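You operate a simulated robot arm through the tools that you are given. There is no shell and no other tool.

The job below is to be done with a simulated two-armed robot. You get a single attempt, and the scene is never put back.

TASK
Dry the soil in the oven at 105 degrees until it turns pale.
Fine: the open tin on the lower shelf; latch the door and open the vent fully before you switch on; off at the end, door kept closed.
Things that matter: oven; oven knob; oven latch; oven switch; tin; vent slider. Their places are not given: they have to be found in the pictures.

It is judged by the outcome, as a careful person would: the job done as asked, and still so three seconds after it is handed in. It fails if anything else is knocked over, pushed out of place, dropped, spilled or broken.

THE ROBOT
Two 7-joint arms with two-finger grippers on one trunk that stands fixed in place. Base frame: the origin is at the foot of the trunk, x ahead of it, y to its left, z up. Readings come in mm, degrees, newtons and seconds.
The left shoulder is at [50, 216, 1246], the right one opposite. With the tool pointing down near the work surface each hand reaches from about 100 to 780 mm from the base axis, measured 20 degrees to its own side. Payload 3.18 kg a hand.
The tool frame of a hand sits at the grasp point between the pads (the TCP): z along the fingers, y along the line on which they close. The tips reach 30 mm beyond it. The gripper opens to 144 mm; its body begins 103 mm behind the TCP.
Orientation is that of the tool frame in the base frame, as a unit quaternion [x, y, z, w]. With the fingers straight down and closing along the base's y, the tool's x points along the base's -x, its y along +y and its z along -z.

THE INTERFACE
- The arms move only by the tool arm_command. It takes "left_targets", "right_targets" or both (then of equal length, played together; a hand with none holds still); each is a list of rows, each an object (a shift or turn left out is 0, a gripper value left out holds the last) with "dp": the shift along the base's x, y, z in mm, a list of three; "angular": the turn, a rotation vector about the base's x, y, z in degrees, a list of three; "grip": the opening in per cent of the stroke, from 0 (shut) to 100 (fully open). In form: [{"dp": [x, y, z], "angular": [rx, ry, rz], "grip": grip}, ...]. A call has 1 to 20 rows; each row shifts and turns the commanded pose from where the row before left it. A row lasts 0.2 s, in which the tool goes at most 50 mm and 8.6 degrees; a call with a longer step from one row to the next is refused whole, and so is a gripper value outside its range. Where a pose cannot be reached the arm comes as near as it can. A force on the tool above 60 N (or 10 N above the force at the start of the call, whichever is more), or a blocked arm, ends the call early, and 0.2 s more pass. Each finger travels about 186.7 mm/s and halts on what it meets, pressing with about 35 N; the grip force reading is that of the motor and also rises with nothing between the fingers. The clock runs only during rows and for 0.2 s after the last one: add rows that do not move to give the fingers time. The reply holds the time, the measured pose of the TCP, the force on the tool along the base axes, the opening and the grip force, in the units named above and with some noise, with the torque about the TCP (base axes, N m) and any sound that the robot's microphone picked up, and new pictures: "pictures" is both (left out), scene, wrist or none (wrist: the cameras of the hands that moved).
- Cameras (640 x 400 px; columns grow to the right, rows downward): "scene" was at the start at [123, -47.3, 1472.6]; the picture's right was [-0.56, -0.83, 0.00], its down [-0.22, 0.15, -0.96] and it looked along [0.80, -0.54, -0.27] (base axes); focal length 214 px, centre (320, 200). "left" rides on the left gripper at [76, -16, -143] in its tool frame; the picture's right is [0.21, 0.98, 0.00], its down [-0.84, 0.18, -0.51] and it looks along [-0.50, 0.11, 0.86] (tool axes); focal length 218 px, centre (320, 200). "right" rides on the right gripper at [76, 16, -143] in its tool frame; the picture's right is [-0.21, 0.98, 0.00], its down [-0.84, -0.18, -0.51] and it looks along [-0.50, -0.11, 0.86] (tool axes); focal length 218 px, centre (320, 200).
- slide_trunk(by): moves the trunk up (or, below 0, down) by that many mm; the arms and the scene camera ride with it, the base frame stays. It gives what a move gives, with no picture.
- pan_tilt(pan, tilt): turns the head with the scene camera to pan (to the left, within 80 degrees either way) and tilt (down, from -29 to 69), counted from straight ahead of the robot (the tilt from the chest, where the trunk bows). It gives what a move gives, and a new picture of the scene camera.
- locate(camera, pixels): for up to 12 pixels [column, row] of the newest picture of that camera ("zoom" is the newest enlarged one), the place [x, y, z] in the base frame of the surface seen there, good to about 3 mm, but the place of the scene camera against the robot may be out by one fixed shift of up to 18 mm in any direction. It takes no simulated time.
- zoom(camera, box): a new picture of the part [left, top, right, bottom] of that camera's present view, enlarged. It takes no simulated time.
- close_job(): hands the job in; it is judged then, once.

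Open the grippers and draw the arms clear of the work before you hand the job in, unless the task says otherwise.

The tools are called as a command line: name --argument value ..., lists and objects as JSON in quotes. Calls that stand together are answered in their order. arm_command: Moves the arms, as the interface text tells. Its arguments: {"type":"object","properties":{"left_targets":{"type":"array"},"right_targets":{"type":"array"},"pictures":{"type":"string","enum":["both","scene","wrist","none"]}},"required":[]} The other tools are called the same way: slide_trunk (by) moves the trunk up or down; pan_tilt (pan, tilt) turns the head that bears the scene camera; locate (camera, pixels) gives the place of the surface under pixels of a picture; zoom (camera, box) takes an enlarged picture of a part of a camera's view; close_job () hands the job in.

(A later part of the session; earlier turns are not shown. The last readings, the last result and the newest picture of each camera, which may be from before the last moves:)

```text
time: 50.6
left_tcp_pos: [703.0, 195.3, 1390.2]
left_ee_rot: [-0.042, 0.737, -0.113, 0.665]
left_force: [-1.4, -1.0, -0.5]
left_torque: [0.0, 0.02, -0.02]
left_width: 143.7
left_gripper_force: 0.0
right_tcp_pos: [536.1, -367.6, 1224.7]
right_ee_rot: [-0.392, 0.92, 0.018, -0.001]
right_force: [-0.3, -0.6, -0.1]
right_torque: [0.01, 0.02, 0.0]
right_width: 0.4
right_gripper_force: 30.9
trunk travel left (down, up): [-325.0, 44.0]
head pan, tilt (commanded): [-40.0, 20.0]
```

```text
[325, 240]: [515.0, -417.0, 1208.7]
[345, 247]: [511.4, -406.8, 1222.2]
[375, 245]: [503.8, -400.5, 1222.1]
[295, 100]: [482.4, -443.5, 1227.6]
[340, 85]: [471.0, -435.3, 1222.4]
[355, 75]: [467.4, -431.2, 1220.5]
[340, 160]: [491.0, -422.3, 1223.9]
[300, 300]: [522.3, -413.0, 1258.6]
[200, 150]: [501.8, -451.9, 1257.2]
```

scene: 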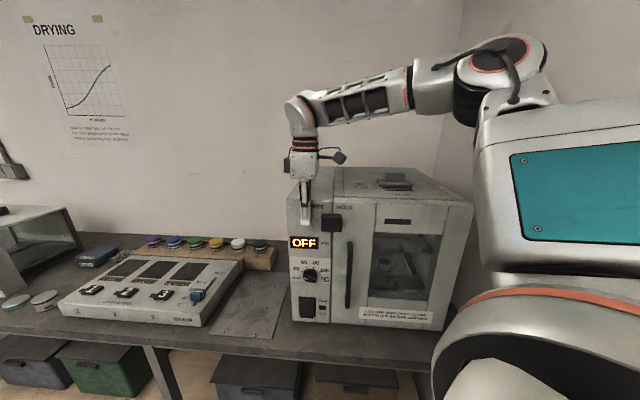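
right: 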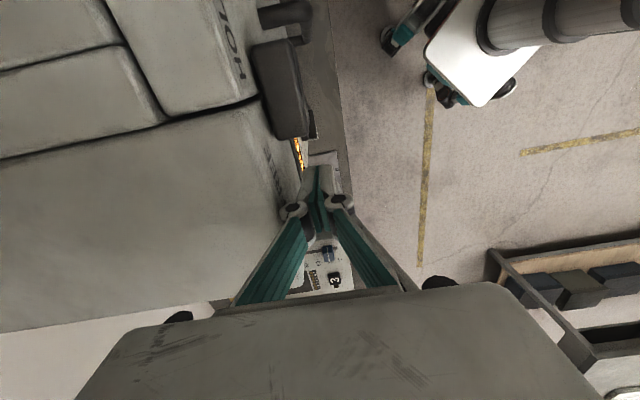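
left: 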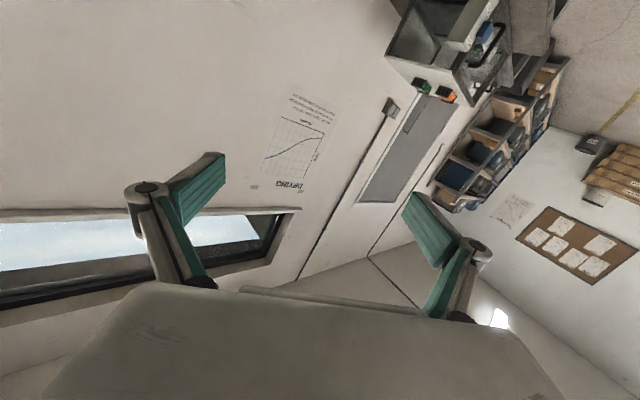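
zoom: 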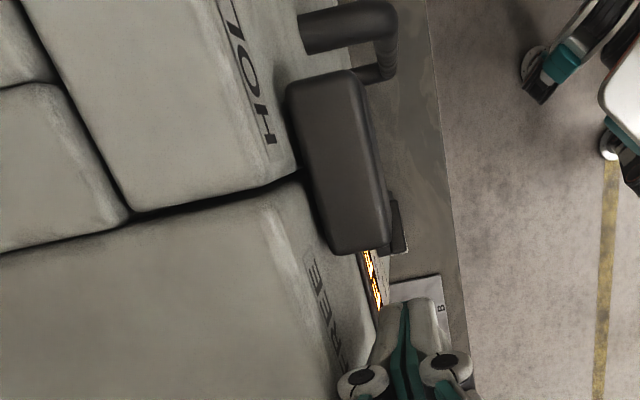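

The latch's edges moved 38 mm and it straddles the gap, centred near it; it met a hard stop, so it is at HOLD. Next the knob: I draw the right hand out from the panel and start pitching it about the panel's horizontal axis.

arm_command --right_targets '[{"dp": [-15, 14, 0]}, {"dp": [-15, 14, 0], "angular": [-2.7, -2.9, 0]}, {"dp": [-8, 7, -8], "angular": [-5.5, -5.8, 0]}, {"dp": [0, 0, -10], "angular": [-5.5, -5.8, 0]}, {"dp": [0, 0, -10], "angular": [-5.5, -5.8, 0]}]'

```text
time: 51.8
left_tcp_pos: [703.7, 196.1, 1389.3]
left_ee_rot: [-0.042, 0.737, -0.115, 0.664]
left_force: [-0.3, -0.1, 0.5]
left_torque: [0.0, -0.02, 0.01]
left_width: 144.0
left_gripper_force: 0.1
right_tcp_pos: [498.3, -329.5, 1198.7]
right_ee_rot: [-0.384, 0.895, -0.205, 0.096]
right_force: [-0.2, 0.6, 0.3]
right_torque: [-0.02, -0.01, 0.03]
right_width: 0.1
right_gripper_force: 30.8
trunk travel left (down, up): [-325.0, 44.0]
head pan, tilt (commanded): [-40.0, 20.0]
```

scene: 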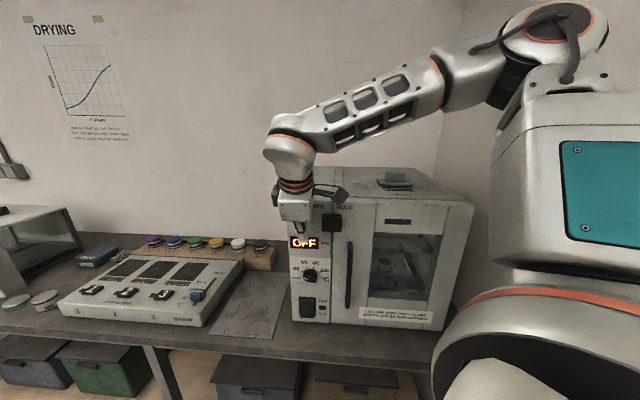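
right: 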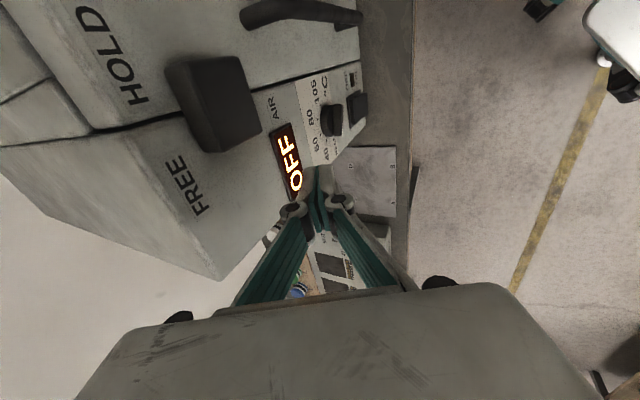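

It follows perfectly (pitched about 28° now). I continue pitching while lowering towards knob height, keeping about 75 mm off the panel.

arm_command --right_targets '[{"dp": [0, 0, -25], "angular": [-5.5, -5.8, 0]}, {"dp": [0, 0, -25], "angular": [-5.5, -5.8, 0]}, {"dp": [0, 0, -25], "angular": [-5.5, -5.8, 0]}, {"dp": [0, 0, -25], "angular": [-5.5, -5.8, 0]}]'

```text
time: 52.8
left_tcp_pos: [702.7, 198.3, 1390.7]
left_ee_rot: [-0.043, 0.737, -0.115, 0.665]
left_force: [-0.8, 0.5, 0.5]
left_torque: [-0.04, 0.03, -0.1]
left_width: 143.9
left_gripper_force: 0.1
right_tcp_pos: [508.5, -325.3, 1156.7]
right_ee_rot: [-0.353, 0.805, -0.438, 0.188]
right_force: [0.2, 1.1, 0.3]
right_torque: [-0.04, -0.02, -0.02]
right_width: 0.0
right_gripper_force: 30.6
right hand out of reach, approached as far as the arm can: row 4
trunk travel left (down, up): [-325.0, 44.0]
head pan, tilt (commanded): [-40.0, 20.0]
```

scene: 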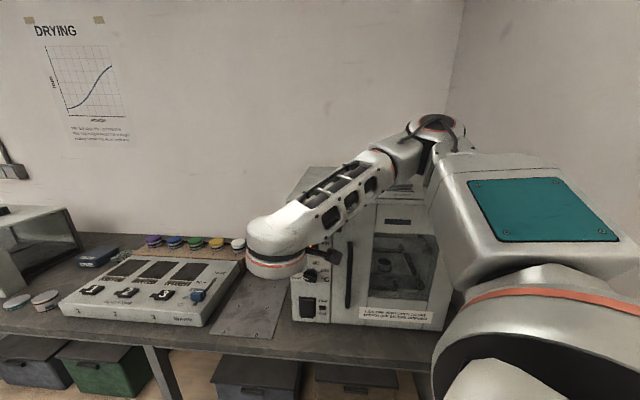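
right: 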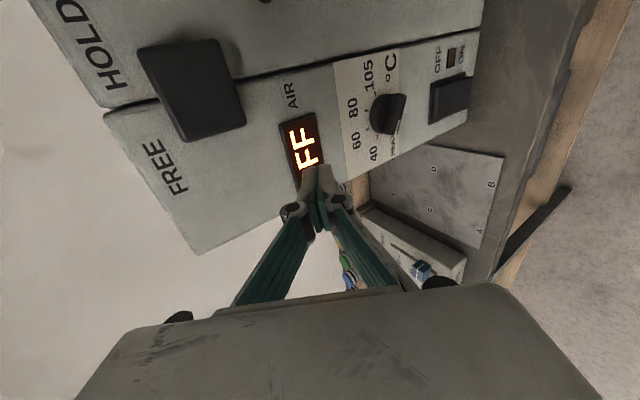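

The hand now points about 57° up from vertical at (508, -325, 1157); the elbow swung out to the right near the oven top. I check where the elbow and forearm are relative to the oven.

locate --camera "scene" --pixels '[[435, 125], [410, 150], [380, 165], [340, 185], [290, 225], [270, 265], [455, 150], [440, 190], [430, 230], [402, 172], [395, 192], [320, 250]]'

zoom --camera "scene" --box '[230, 100, 510, 300]'

```text
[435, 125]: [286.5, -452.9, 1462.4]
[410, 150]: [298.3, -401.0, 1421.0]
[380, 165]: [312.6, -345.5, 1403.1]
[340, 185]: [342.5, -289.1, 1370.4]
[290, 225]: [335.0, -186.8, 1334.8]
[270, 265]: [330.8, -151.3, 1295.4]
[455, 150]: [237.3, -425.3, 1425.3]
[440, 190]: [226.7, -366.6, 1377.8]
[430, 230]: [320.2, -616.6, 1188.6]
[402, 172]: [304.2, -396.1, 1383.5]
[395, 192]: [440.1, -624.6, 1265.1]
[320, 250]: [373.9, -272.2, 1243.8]
```

```text
2.00 times, centred on (370, 200) of scene
```

zoom: 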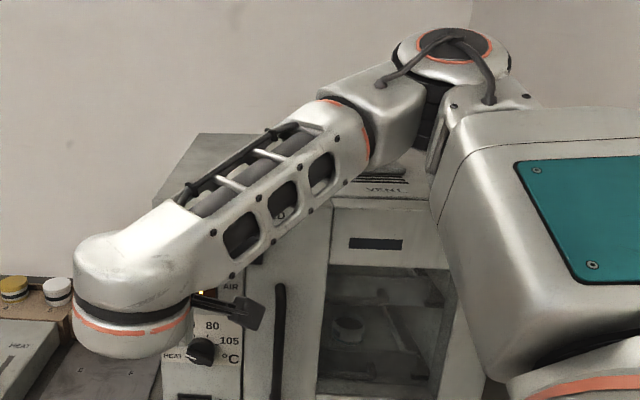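

The elbow is well in front of and above the oven. From this pose the right camera sees the knob at (388, 112) and the rocker at (450, 98); I zoom in and measure them.

zoom --camera "right" --box '[320, 40, 490, 180]'

locate --camera "zoom" --pixels '[[250, 205], [285, 185], [225, 240], [310, 250], [250, 290], [305, 150], [200, 180], [480, 200], [430, 230], [460, 130], [520, 220], [380, 60]]'

```text
2.86 times, centred on (405, 110) of right
```

zoom: 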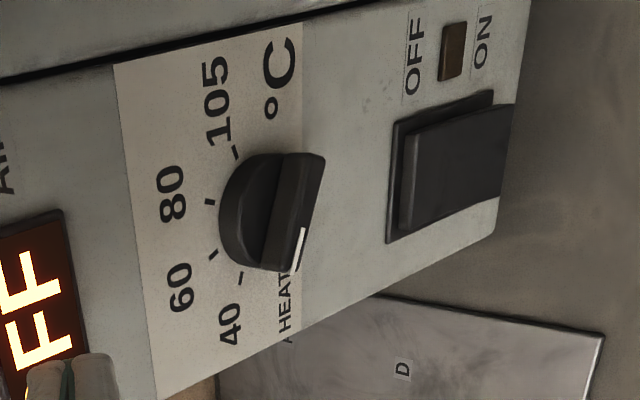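

```text
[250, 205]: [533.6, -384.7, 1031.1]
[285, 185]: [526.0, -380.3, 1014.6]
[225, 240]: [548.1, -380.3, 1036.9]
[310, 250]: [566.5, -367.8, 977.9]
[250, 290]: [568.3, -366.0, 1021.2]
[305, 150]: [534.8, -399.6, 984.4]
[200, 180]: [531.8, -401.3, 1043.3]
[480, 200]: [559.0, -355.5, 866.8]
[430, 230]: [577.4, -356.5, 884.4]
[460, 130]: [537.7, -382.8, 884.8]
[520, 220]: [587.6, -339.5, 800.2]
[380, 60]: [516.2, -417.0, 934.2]
```

I locate the scale ticks, the knob's rim and its bar ends precisely.

zoom --camera "right" --box '[355, 75, 425, 150]'

locate --camera "right" --pixels '[[377.7, 136.3], [367.6, 128.5], [366.5, 110.7], [375.3, 93.2], [381, 107], [392, 98], [389, 130], [398, 100], [396, 125], [403, 99], [394, 134], [370, 117]]'

```text
5.33 times, centred on (390, 112) of right
```

zoom: 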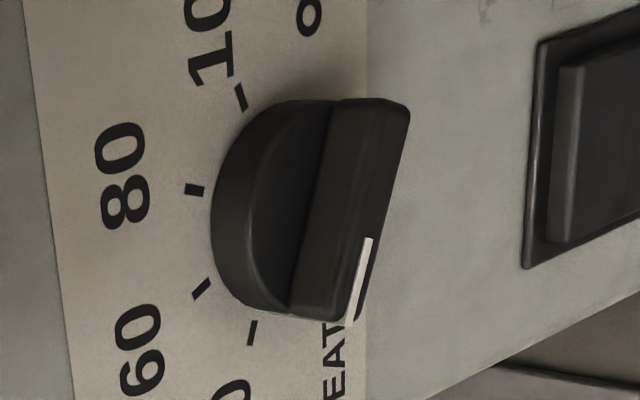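

```text
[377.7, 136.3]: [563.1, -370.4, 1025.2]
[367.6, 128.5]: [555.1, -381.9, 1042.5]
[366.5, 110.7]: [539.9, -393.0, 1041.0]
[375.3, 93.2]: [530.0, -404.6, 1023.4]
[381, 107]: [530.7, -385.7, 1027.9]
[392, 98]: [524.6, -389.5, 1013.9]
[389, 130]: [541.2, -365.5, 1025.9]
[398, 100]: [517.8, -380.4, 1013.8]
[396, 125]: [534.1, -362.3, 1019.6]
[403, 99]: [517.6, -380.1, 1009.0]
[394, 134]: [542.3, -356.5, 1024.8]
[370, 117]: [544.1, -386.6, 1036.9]
```

Knob facts: axis at panel coordinate −94, z 1019; the bar stands out to 27 mm, and its pointer stands at the 40 tick (about −75° from top), so it must turn about 150° clockwise to 105. I will push the bar with the closed fingertips, so I first reduce the hand's tilt to about 33°.

arm_command --right_targets '[{"dp": [-3, 0, 0], "angular": [5.5, 5.8, 0]}, {"dp": [-3, -2, 0], "angular": [5.5, 5.8, 0]}, {"dp": [-4, -3, -5], "angular": [5.5, 5.8, 0]}, {"dp": [-5, -5, -10]}, {"dp": [-5, -5, -10]}]'

```text
time: 54.0
left_tcp_pos: [703.9, 195.3, 1389.4]
left_ee_rot: [-0.042, 0.737, -0.114, 0.664]
left_force: [0.7, -0.5, 0.2]
left_torque: [-0.04, 0.01, 0.03]
left_width: 144.3
left_gripper_force: 0.1
right_tcp_pos: [492.0, -346.1, 1127.9]
right_ee_rot: [-0.377, 0.879, -0.265, 0.123]
right_force: [-0.2, -0.2, -0.1]
right_torque: [0.02, -0.03, -0.02]
right_width: 0.0
right_gripper_force: 30.6
trunk travel left (down, up): [-325.0, 44.0]
head pan, tilt (commanded): [-40.0, 20.0]
```

scene: 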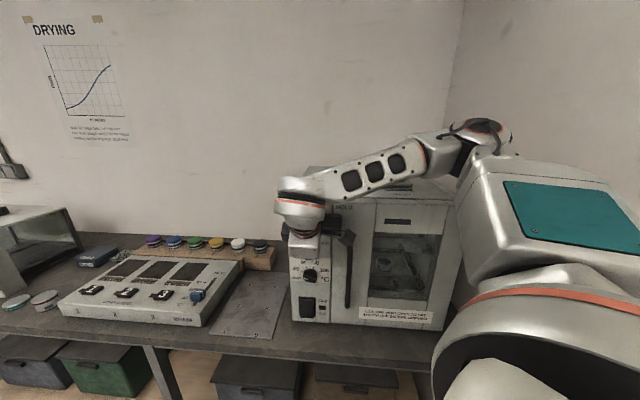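
right: 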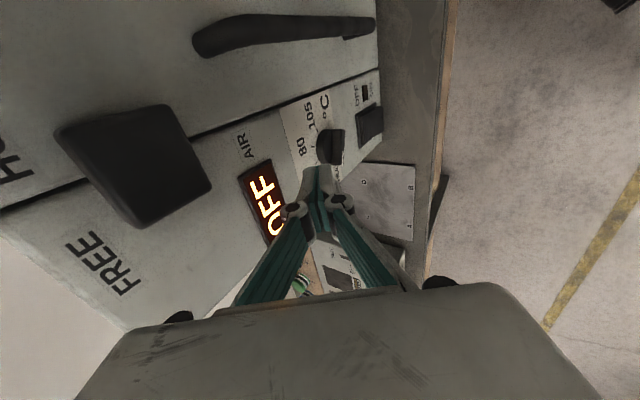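

Tracking is precise: hand tilted 34°, TCP (492, -346, 1128). I bring the fingertips to a point just above the right end of the knob's bar, about 16 mm off the panel.

arm_command --right_targets '[{"dp": [-4.4, -4.7, -15]}, {"dp": [-4.4, -4.7, -15]}, {"dp": [-4.5, -4.7, -15]}, {"dp": [0, 0, -8]}, {"dp": [5.7, -5.4, 0]}, {"dp": [5.7, -5.4, 0]}, {"dp": [5.7, -5.4, 0]}]'

zoom --camera "right" --box '[240, 70, 440, 240]'

zoom --camera "scene" --box '[260, 200, 380, 330]'

```text
time: 55.6
left_tcp_pos: [703.4, 196.0, 1390.1]
left_ee_rot: [-0.041, 0.737, -0.114, 0.665]
left_force: [0.1, -0.6, 0.2]
left_torque: [-0.02, -0.01, -0.01]
left_width: 144.1
left_gripper_force: 0.2
right_tcp_pos: [495.3, -378.0, 1075.6]
right_ee_rot: [-0.377, 0.879, -0.265, 0.122]
right_force: [-0.1, -0.9, 0.0]
right_torque: [0.02, 0.02, 0.03]
right_width: 0.0
right_gripper_force: 30.6
trunk travel left (down, up): [-325.0, 44.0]
head pan, tilt (commanded): [-40.0, 20.0]
```

scene: 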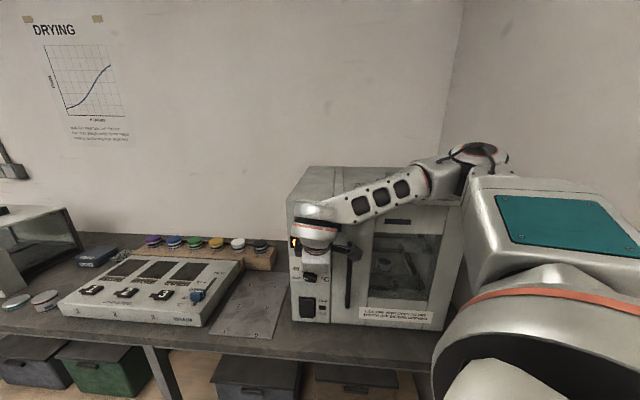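
right: 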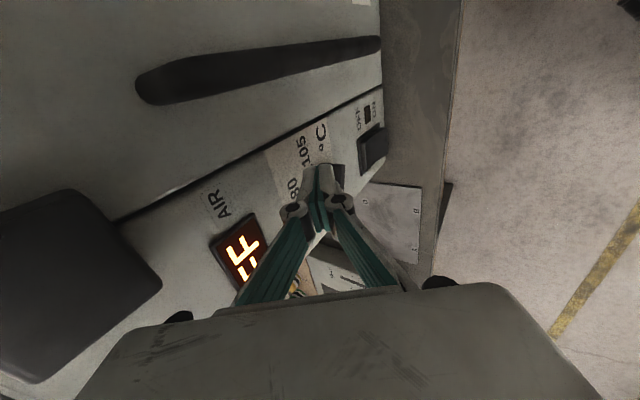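

```text
2.35 times, centred on (340, 155) of right
```

zoom: 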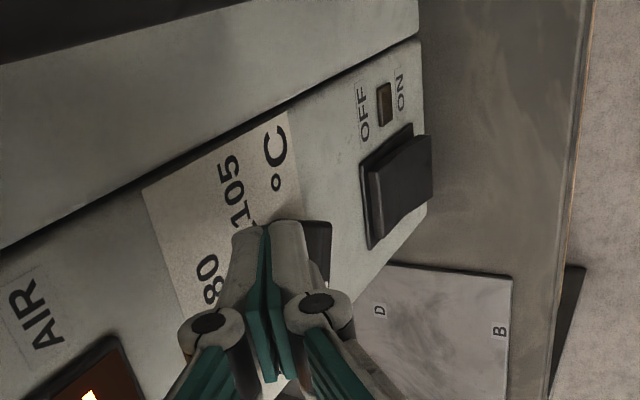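

```text
3.08 times, centred on (320, 265) of scene
```

zoom: 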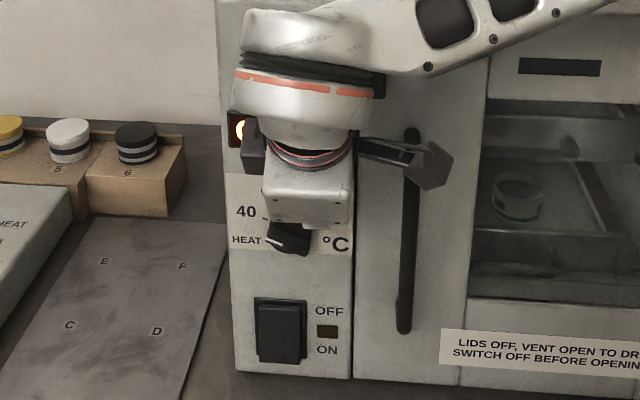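

The tips stand above the bar's right end (wrist zoom (300, 240), bar at (318, 240)). I push straight down, then follow the arc slightly left, to turn the knob clockwise.

arm_command --right_targets '[{"dp": [0, 0, -8]}, {"dp": [0, 0, -8]}, {"dp": [0, 0, -7]}, {"dp": [0, 0, -6]}, {"dp": [0.4, 0.4, -3]}, {"dp": [0.6, 0.6, -3]}, {"dp": [0.8, 0.9, -3]}, {"dp": [0.8, 0.9, -3]}]'

zoom --camera "right" --box '[240, 70, 440, 240]'

zoom --camera "scene" --box '[270, 220, 360, 330]'

```text
time: 57.4
left_tcp_pos: [703.0, 197.0, 1388.3]
left_ee_rot: [-0.042, 0.737, -0.115, 0.664]
left_force: [-0.1, 0.9, -0.2]
left_torque: [0.0, 0.02, -0.01]
left_width: 144.0
left_gripper_force: 0.0
right_tcp_pos: [500.1, -375.5, 1035.2]
right_ee_rot: [-0.377, 0.879, -0.266, 0.121]
right_force: [-1.7, 1.0, 0.6]
right_torque: [-0.04, -0.02, -0.01]
right_width: 0.0
right_gripper_force: 30.9
trunk travel left (down, up): [-325.0, 44.0]
head pan, tilt (commanded): [-40.0, 20.0]
```

scene: 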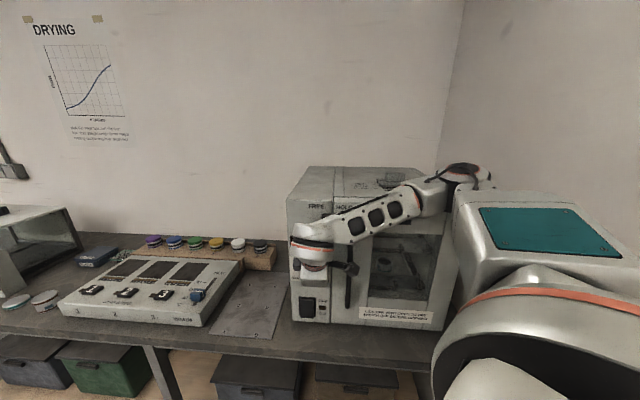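
right: 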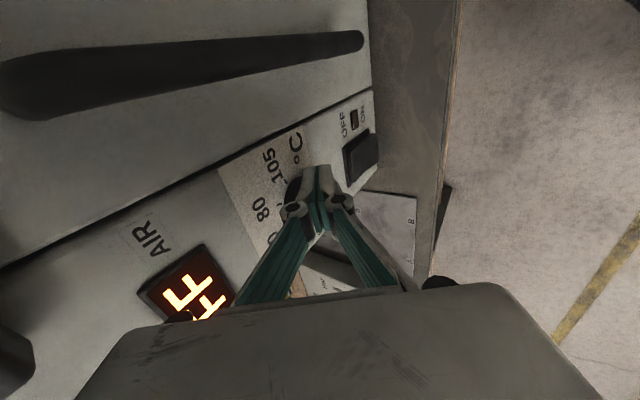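

```text
2.35 times, centred on (340, 155) of right
```

zoom: 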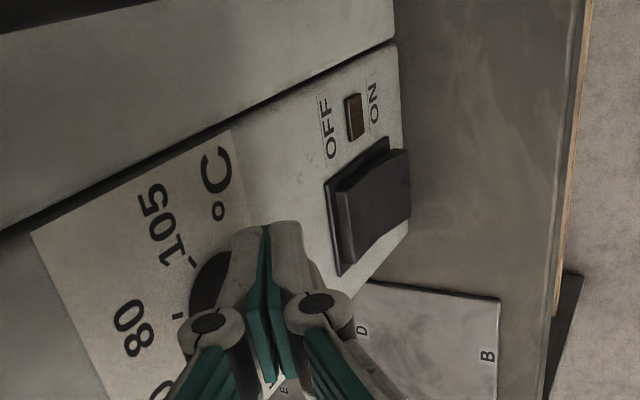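

```text
3.64 times, centred on (315, 275) of scene
```

zoom: 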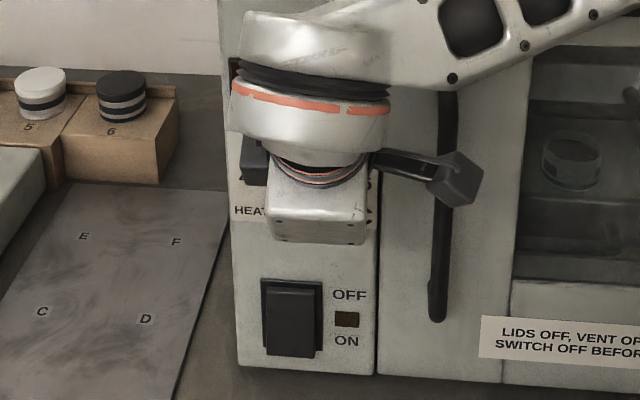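

Little force was felt; the tips are now at z≈1010. I lift and back away to see how far the knob has turned.

arm_command --right_targets '[{"dp": [0.8, 0.9, -3]}, {"dp": [-1, -1, 10]}, {"dp": [-5, 5, 20]}, {"dp": [-10, 9, 20]}, {"dp": [-10, 9, 20]}, {"dp": [-5, 5, 10]}]'

zoom --camera "right" --box '[270, 70, 430, 200]'

zoom --camera "scene" --box '[270, 220, 360, 330]'

```text
time: 58.8
left_tcp_pos: [702.7, 195.3, 1390.1]
left_ee_rot: [-0.042, 0.737, -0.114, 0.665]
left_force: [0.1, 0.4, 0.1]
left_torque: [-0.03, 0.04, 0.0]
left_width: 144.1
left_gripper_force: 0.2
right_tcp_pos: [469.0, -344.8, 1113.5]
right_ee_rot: [-0.378, 0.879, -0.264, 0.122]
right_force: [0.6, 0.7, 0.3]
right_torque: [-0.02, 0.02, -0.02]
right_width: 0.0
right_gripper_force: 30.4
trunk travel left (down, up): [-325.0, 44.0]
head pan, tilt (commanded): [-40.0, 20.0]
```

scene: 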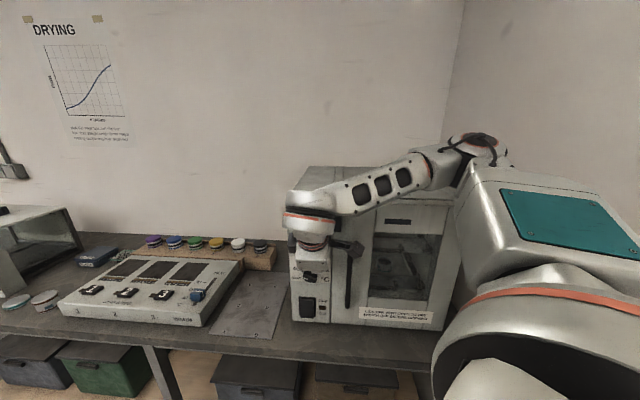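
right: 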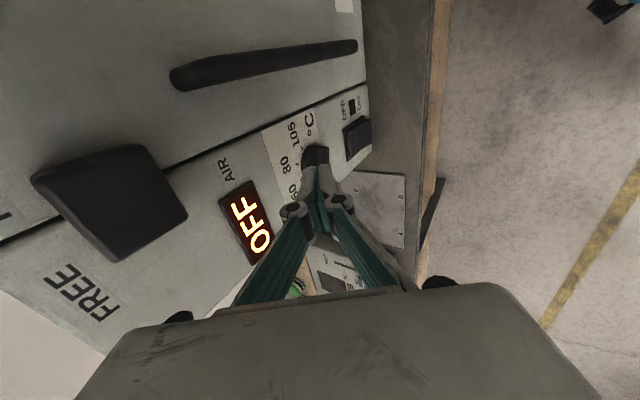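

```text
3.08 times, centred on (350, 135) of right
```

zoom: 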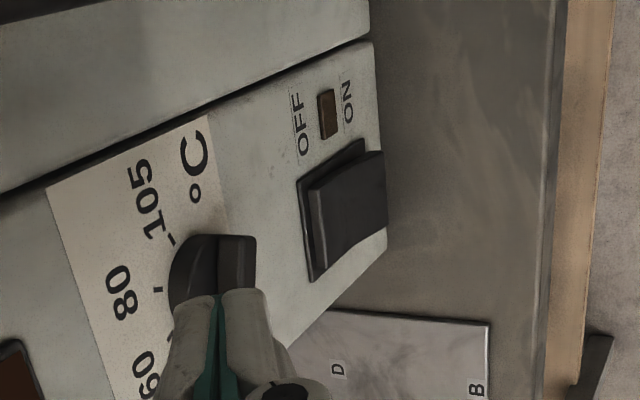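

```text
3.64 times, centred on (315, 275) of scene
```

zoom: 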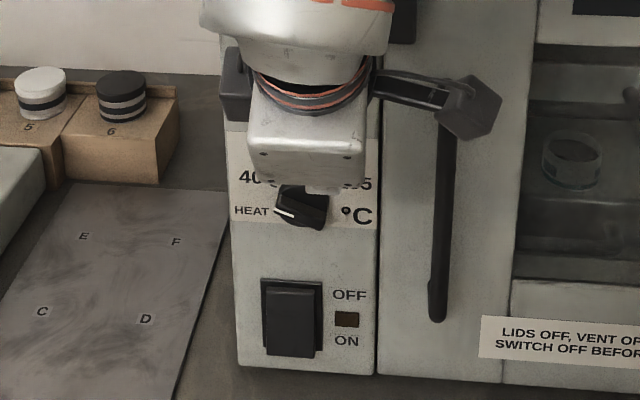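

The knob did not turn (pointer still at 40 at scene zoom (283, 212)); the tips slipped past in front of the bar. I measure the fingertips' true extents in the wrist view.

zoom --camera "right" --box '[280, 120, 360, 230]'

locate --camera "right" --pixels '[[309, 170], [313, 166], [322, 167], [328, 166], [331, 172], [318, 172], [305, 180], [334, 185], [318, 190], [310, 185], [327, 185], [320, 178]]'

```text
3.64 times, centred on (320, 175) of right
```

zoom: 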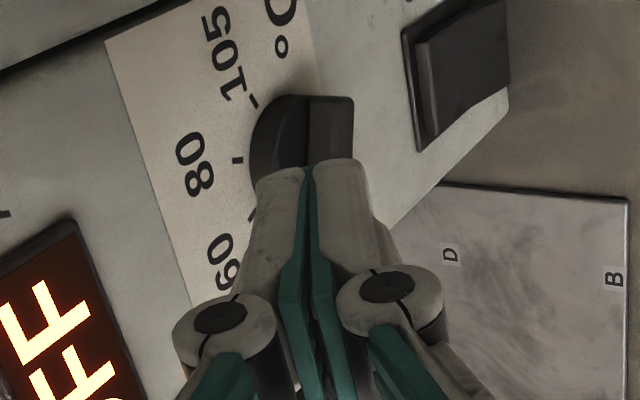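

```text
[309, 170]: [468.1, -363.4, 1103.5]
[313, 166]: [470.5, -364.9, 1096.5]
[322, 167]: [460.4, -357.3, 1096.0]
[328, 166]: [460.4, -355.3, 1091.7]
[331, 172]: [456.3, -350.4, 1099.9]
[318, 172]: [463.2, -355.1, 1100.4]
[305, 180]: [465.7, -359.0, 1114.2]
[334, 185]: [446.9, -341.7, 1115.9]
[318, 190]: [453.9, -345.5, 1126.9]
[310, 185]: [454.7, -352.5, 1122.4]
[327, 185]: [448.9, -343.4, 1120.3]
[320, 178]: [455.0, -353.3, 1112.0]
```

The closed tips are about 28 mm wide, 24 mm thick and end roughly 24 mm beyond the TCP. I measure the bar's right end again from this view.

locate --camera "zoom" --pixels '[[314, 102], [349, 103], [330, 125], [345, 150], [318, 150], [300, 110], [285, 110], [270, 130], [258, 160], [355, 98], [370, 120], [253, 101]]'

```text
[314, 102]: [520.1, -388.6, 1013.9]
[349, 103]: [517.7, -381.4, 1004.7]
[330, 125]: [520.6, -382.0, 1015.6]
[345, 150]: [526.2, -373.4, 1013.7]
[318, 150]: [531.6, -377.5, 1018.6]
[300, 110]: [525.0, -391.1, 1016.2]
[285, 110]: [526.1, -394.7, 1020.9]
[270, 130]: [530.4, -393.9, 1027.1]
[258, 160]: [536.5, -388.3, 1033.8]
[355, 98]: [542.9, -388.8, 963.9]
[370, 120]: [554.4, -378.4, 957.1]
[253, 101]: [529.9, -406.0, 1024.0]
```

The bar's front is at 639 (disc at 650) and its upper edge at z≈1015, so I was about 4 mm too far out and barely touching. I go in again deeper and push lower along the arc.

arm_command --right_targets '[{"dp": [0, 0, -25]}, {"dp": [-2, -2, -14]}, {"dp": [-2.5, -2.7, -14]}, {"dp": [8.5, -8.1, 0]}, {"dp": [8.5, -8.1, 0]}, {"dp": [8.5, -8.0, 0]}, {"dp": [8.5, -8.0, 0]}, {"dp": [0, 0, -8]}, {"dp": [0, 0, -8]}, {"dp": [0, 0, -6]}]'

zoom --camera "right" --box '[270, 100, 390, 220]'

```text
time: 61.0
left_tcp_pos: [704.1, 196.6, 1389.7]
left_ee_rot: [-0.041, 0.737, -0.115, 0.665]
left_force: [-0.6, 0.0, 0.1]
left_torque: [0.01, 0.02, 0.01]
left_width: 143.9
left_gripper_force: 0.0
right_tcp_pos: [498.8, -384.0, 1035.7]
right_ee_rot: [-0.378, 0.879, -0.266, 0.121]
right_force: [0.3, 0.2, -0.4]
right_torque: [-0.01, -0.02, 0.01]
right_width: 0.1
right_gripper_force: 30.8
trunk travel left (down, up): [-325.0, 44.0]
head pan, tilt (commanded): [-40.0, 20.0]
```

scene: 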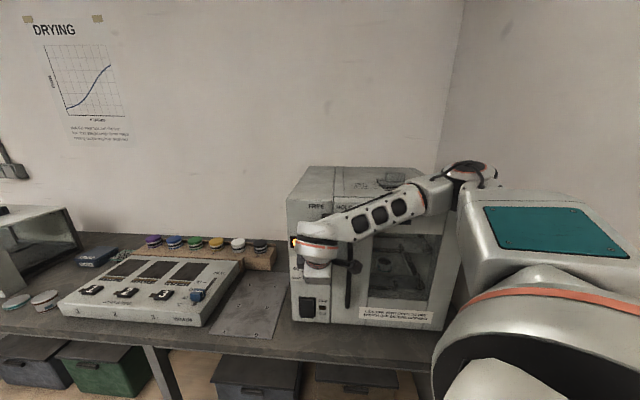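
right: 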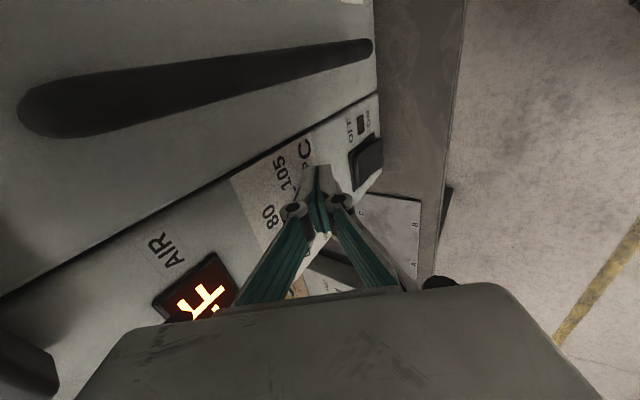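

```text
3.33 times, centred on (330, 160) of right
```

zoom: 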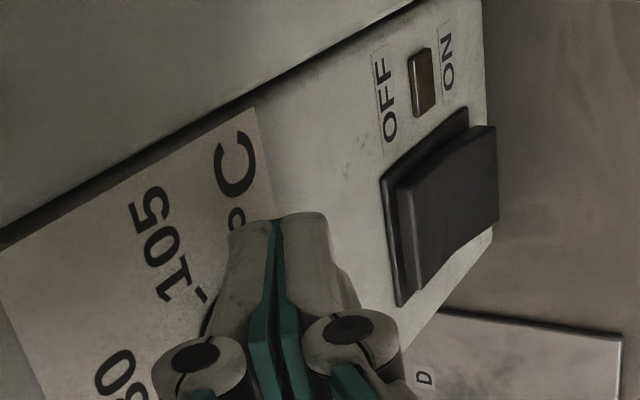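

At TCP (499, -384, 1036), just about at contact. I push down along the arc.

arm_command --right_targets '[{"dp": [0.4, 0.4, -2.5]}, {"dp": [0.5, 0.5, -2.5]}, {"dp": [0.8, 0.9, -2.5]}, {"dp": [0.9, 1.0, -2.5]}, {"dp": [0.9, 1.0, -2]}, {"dp": [1.0, 1.1, -2]}, {"dp": [0, 0, 0]}]' --pictures "wrist"

zoom --camera "right" --box '[270, 100, 390, 220]'

```text
time: 62.6
left_tcp_pos: [702.1, 196.8, 1389.8]
left_ee_rot: [-0.042, 0.737, -0.115, 0.665]
left_force: [-0.4, 0.4, -0.1]
left_torque: [-0.01, 0.01, -0.04]
left_width: 144.0
left_gripper_force: 0.2
right_tcp_pos: [502.8, -380.5, 1027.2]
right_ee_rot: [-0.38, 0.878, -0.264, 0.12]
right_force: [-9.8, 6.1, 1.0]
right_torque: [0.16, 0.18, 0.09]
right_width: 0.0
right_gripper_force: 30.8
right hand out of reach, approached as far as the arm can: row 6
trunk travel left (down, up): [-325.0, 44.0]
head pan, tilt (commanded): [-40.0, 20.0]
```

right: 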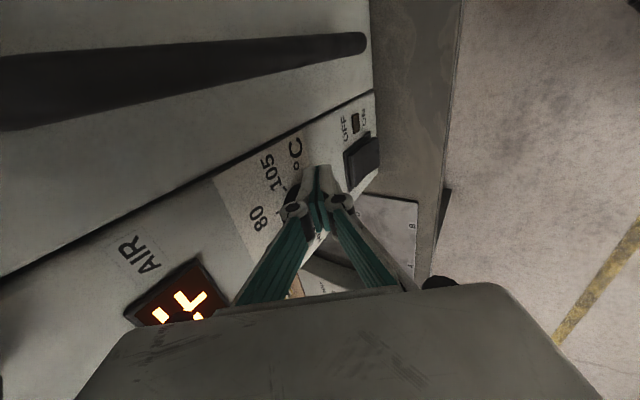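

```text
3.33 times, centred on (330, 160) of right
```

zoom: 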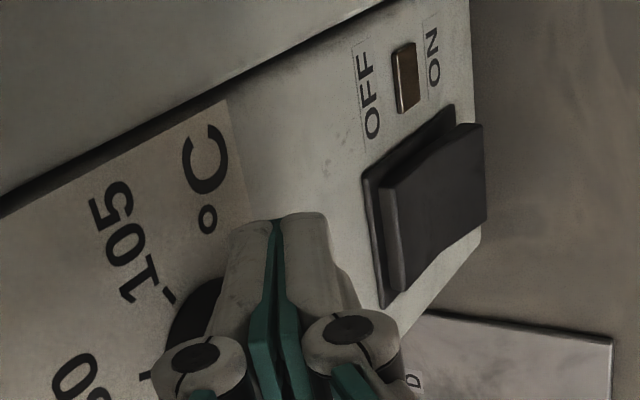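

There is an outward force of about 11 N and the arm reports a reach limit. I lift and back away to look at the knob.

arm_command --right_targets '[{"dp": [-6, 6, 4]}, {"dp": [-8, 8, 10]}, {"dp": [-10, 9, 20]}, {"dp": [-8, 8, 20]}, {"dp": [-5, 5, 20]}]'

zoom --camera "right" --box '[280, 100, 380, 200]'

zoom --camera "scene" --box '[280, 240, 350, 310]'

```text
time: 63.8
left_tcp_pos: [703.4, 197.1, 1389.3]
left_ee_rot: [-0.041, 0.737, -0.115, 0.665]
left_force: [-0.2, -0.2, 0.4]
left_torque: [0.02, 0.01, 0.01]
left_width: 144.1
left_gripper_force: 0.1
right_tcp_pos: [464.7, -342.8, 1101.3]
right_ee_rot: [-0.377, 0.879, -0.266, 0.121]
right_force: [0.6, 0.9, -0.7]
right_torque: [-0.02, 0.01, -0.01]
right_width: 0.0
right_gripper_force: 30.5
trunk travel left (down, up): [-325.0, 44.0]
head pan, tilt (commanded): [-40.0, 20.0]
```

scene: 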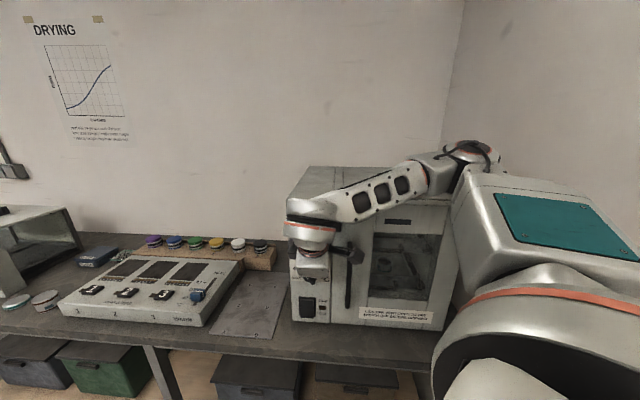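
right: 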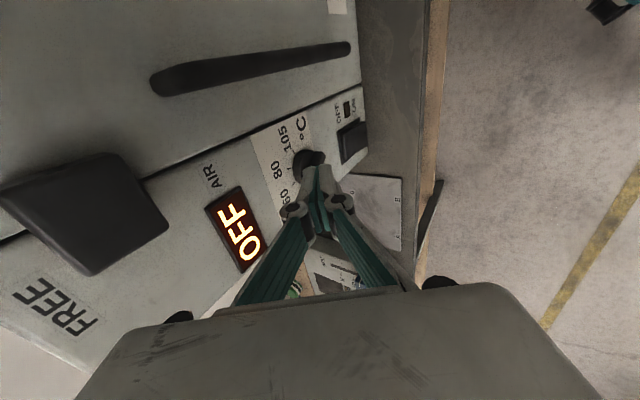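

```text
4.00 times, centred on (330, 150) of right
```

zoom: 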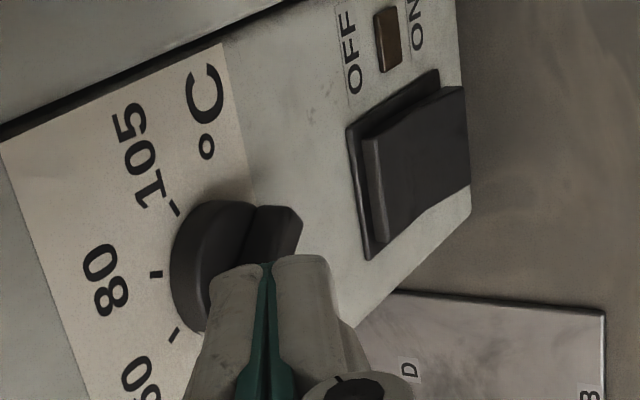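

```text
5.71 times, centred on (315, 275) of scene
```

zoom: 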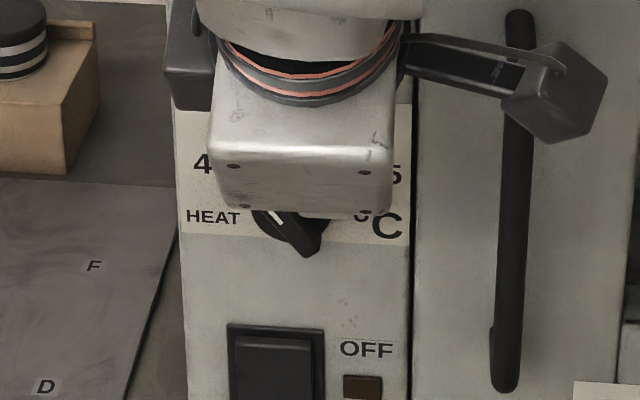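

It turned: the pointer now leans up-left near 60 (scene zoom (275, 218)). Next I move the tips to the left of the bar's upper end to push it rightwards; first I shift left in front of the panel and look.

arm_command --right_targets '[{"dp": [8.2, 8.7, 0]}, {"dp": [8.2, 8.7, -10]}, {"dp": [8.2, 8.7, -15]}, {"dp": [8.3, 8.7, -15]}, {"dp": [8.3, 8.8, -10]}]'

zoom --camera "right" --box '[240, 60, 360, 200]'

zoom --camera "scene" --box '[280, 240, 350, 310]'

```text
time: 65.0
left_tcp_pos: [702.7, 196.0, 1389.4]
left_ee_rot: [-0.041, 0.737, -0.116, 0.664]
left_force: [-0.9, -0.1, 0.8]
left_torque: [0.0, -0.02, -0.04]
left_width: 144.0
left_gripper_force: 0.2
right_tcp_pos: [512.0, -314.7, 1071.4]
right_ee_rot: [-0.379, 0.878, -0.266, 0.121]
right_force: [-1.0, -0.6, 0.0]
right_torque: [0.02, 0.04, 0.0]
right_width: 0.0
right_gripper_force: 30.1
right hand out of reach, approached as far as the arm can: row 4, 5
trunk travel left (down, up): [-325.0, 44.0]
head pan, tilt (commanded): [-40.0, 20.0]
```

scene: 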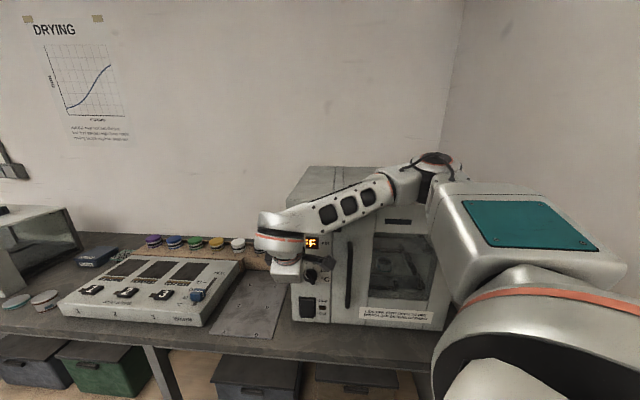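
right: 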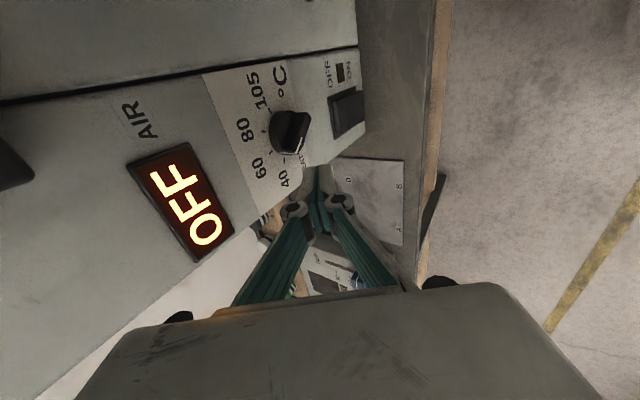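

```text
2.86 times, centred on (300, 130) of right
```

zoom: 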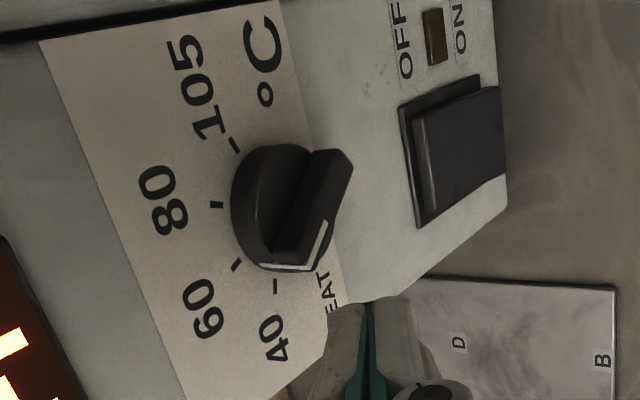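

```text
5.71 times, centred on (315, 275) of scene
```

zoom: 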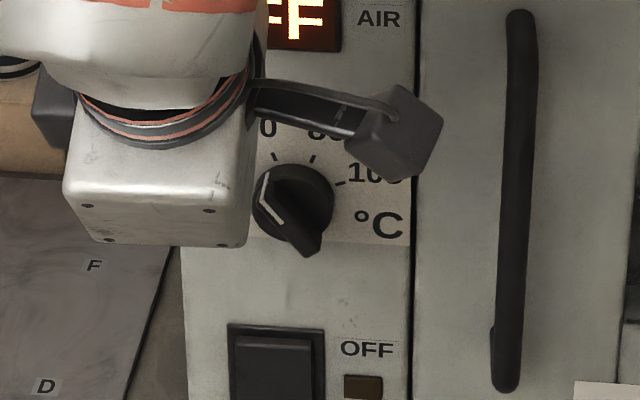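

Clear view now: the bar has turned about 30–40°, pointer near 60. I locate the bar's corners to get its angle.

locate --camera "zoom" --pixels '[[318, 155], [346, 162], [268, 262], [306, 264], [328, 225], [300, 200], [280, 240], [250, 170], [240, 220], [236, 147], [217, 204], [237, 265]]'

```text
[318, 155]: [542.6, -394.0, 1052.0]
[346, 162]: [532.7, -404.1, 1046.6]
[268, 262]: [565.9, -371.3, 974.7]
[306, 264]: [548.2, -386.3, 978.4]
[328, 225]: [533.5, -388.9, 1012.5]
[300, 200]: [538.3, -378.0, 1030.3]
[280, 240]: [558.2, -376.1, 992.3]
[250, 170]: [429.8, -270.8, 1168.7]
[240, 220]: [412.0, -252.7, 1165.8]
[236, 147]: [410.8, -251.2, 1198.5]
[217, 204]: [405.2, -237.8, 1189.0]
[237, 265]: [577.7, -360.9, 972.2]
```

Those pixels were taken against the scene zoom; I repeat with the right camera's own pixels.

locate --camera "right" --pixels '[[299.5, 115], [309, 117], [283, 151], [294, 152], [302.5, 138], [292, 130], [278, 120], [270.6, 111.5], [264, 131.4], [271, 152.7], [284.6, 159.7], [282, 138]]'

```text
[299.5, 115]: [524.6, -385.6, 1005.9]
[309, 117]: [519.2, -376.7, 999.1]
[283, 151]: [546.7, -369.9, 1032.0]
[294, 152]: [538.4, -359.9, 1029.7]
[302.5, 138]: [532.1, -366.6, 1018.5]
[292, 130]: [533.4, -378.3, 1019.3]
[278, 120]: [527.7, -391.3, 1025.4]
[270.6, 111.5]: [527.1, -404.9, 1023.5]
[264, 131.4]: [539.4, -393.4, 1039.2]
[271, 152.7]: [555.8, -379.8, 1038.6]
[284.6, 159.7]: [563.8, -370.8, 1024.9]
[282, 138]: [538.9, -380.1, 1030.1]
```

The pointer is now at about −40° (between 40 and 60). I bring the tips to the left of the bar's upper end at the right depth.

arm_command --right_targets '[{"dp": [8.4, -4.8, -5]}, {"dp": [8.4, -4.8, -5]}, {"dp": [8.4, -4.8, -5]}, {"dp": [8.3, -4.9, -5]}, {"dp": [0, 0, 0]}]'

zoom --camera "right" --box '[250, 80, 370, 220]'

zoom --camera "scene" --box '[280, 240, 350, 310]'

```text
time: 66.2
left_tcp_pos: [702.9, 195.5, 1390.7]
left_ee_rot: [-0.042, 0.737, -0.115, 0.665]
left_force: [-0.4, 0.2, -0.7]
left_torque: [0.04, 0.0, 0.03]
left_width: 144.0
left_gripper_force: 0.0
right_tcp_pos: [546.7, -333.9, 1052.7]
right_ee_rot: [-0.378, 0.879, -0.265, 0.121]
right_force: [0.0, -0.3, 0.0]
right_torque: [0.04, 0.0, 0.01]
right_width: 0.0
right_gripper_force: 30.7
trunk travel left (down, up): [-325.0, 44.0]
head pan, tilt (commanded): [-40.0, 20.0]
```

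scene: 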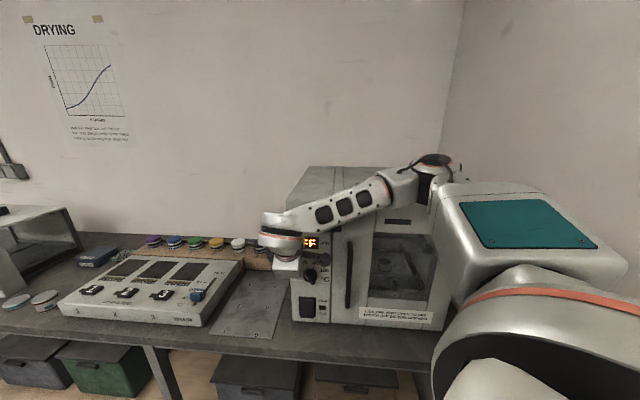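
right: 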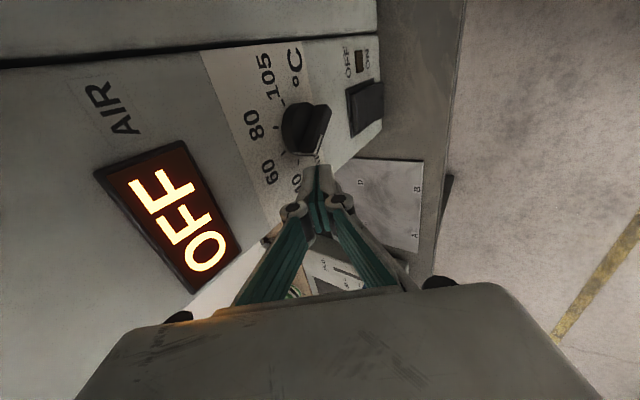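

```text
2.86 times, centred on (310, 150) of right
```

zoom: 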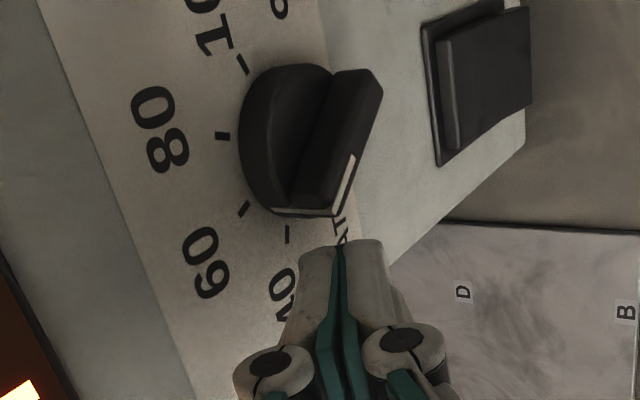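

```text
5.71 times, centred on (315, 275) of scene
```

zoom: 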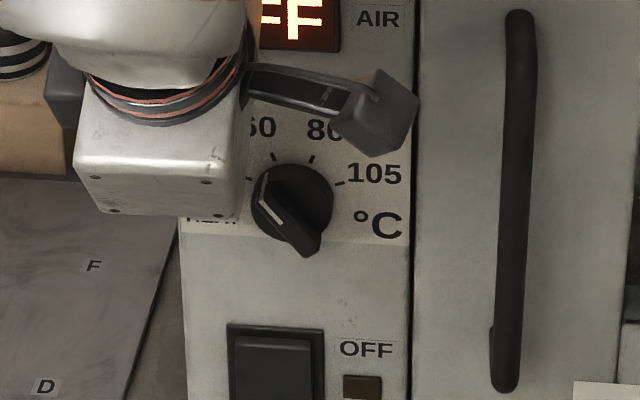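

The tips lie just left of the bar's end (wrist zoom (345, 240), bar end at (310, 210)). I lower them 7 mm and push right along an arc.

arm_command --right_targets '[{"dp": [0, 0, -6.5]}, {"dp": [-3, -3.1, 0.5]}, {"dp": [-3, -3.1, 0.5]}, {"dp": [-3, -3.1, 0.5]}, {"dp": [-2.4, -2.5, 2]}, {"dp": [-2.4, -2.5, 2]}, {"dp": [-2.6, -2.8, 1.2]}, {"dp": [-2.6, -2.8, 1.2]}, {"dp": [0, 0, 0]}]'

zoom --camera "right" --box '[250, 80, 370, 220]'

zoom --camera "scene" --box '[280, 240, 350, 310]'

```text
time: 68.2
left_tcp_pos: [703.9, 196.0, 1390.0]
left_ee_rot: [-0.042, 0.737, -0.115, 0.665]
left_force: [-0.7, -0.1, 0.7]
left_torque: [-0.01, 0.0, 0.02]
left_width: 143.8
left_gripper_force: 0.0
right_tcp_pos: [527.3, -357.0, 1058.6]
right_ee_rot: [-0.377, 0.879, -0.265, 0.123]
right_force: [-0.3, 1.0, 0.8]
right_torque: [0.05, 0.0, 0.03]
right_width: 0.1
right_gripper_force: 30.6
right hand out of reach, approached as far as the arm can: row 1
trunk travel left (down, up): [-325.0, 44.0]
head pan, tilt (commanded): [-40.0, 20.0]
```

scene: 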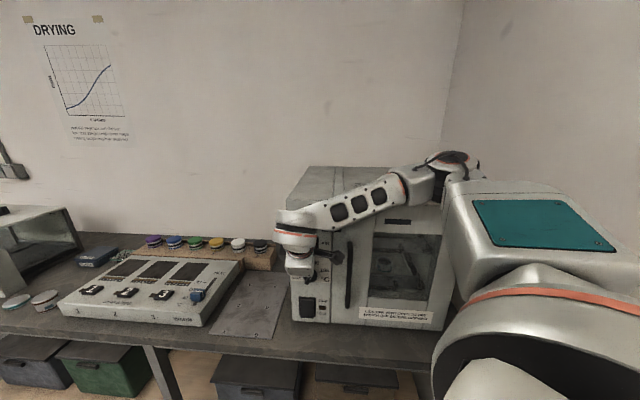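
right: 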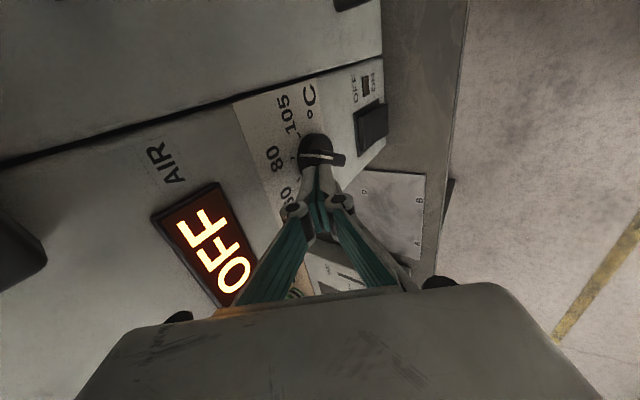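

```text
2.86 times, centred on (310, 150) of right
```

zoom: 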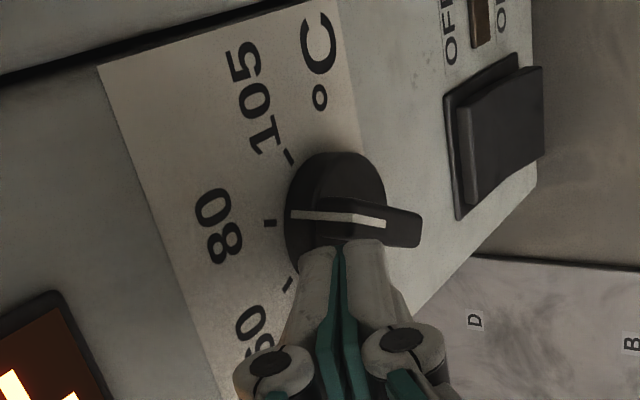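

```text
5.71 times, centred on (315, 275) of scene
```

zoom: 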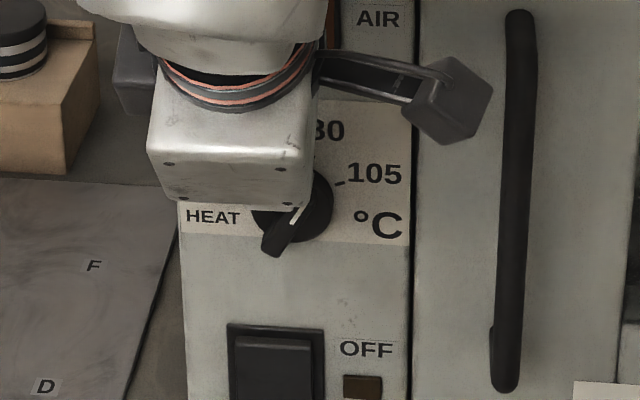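

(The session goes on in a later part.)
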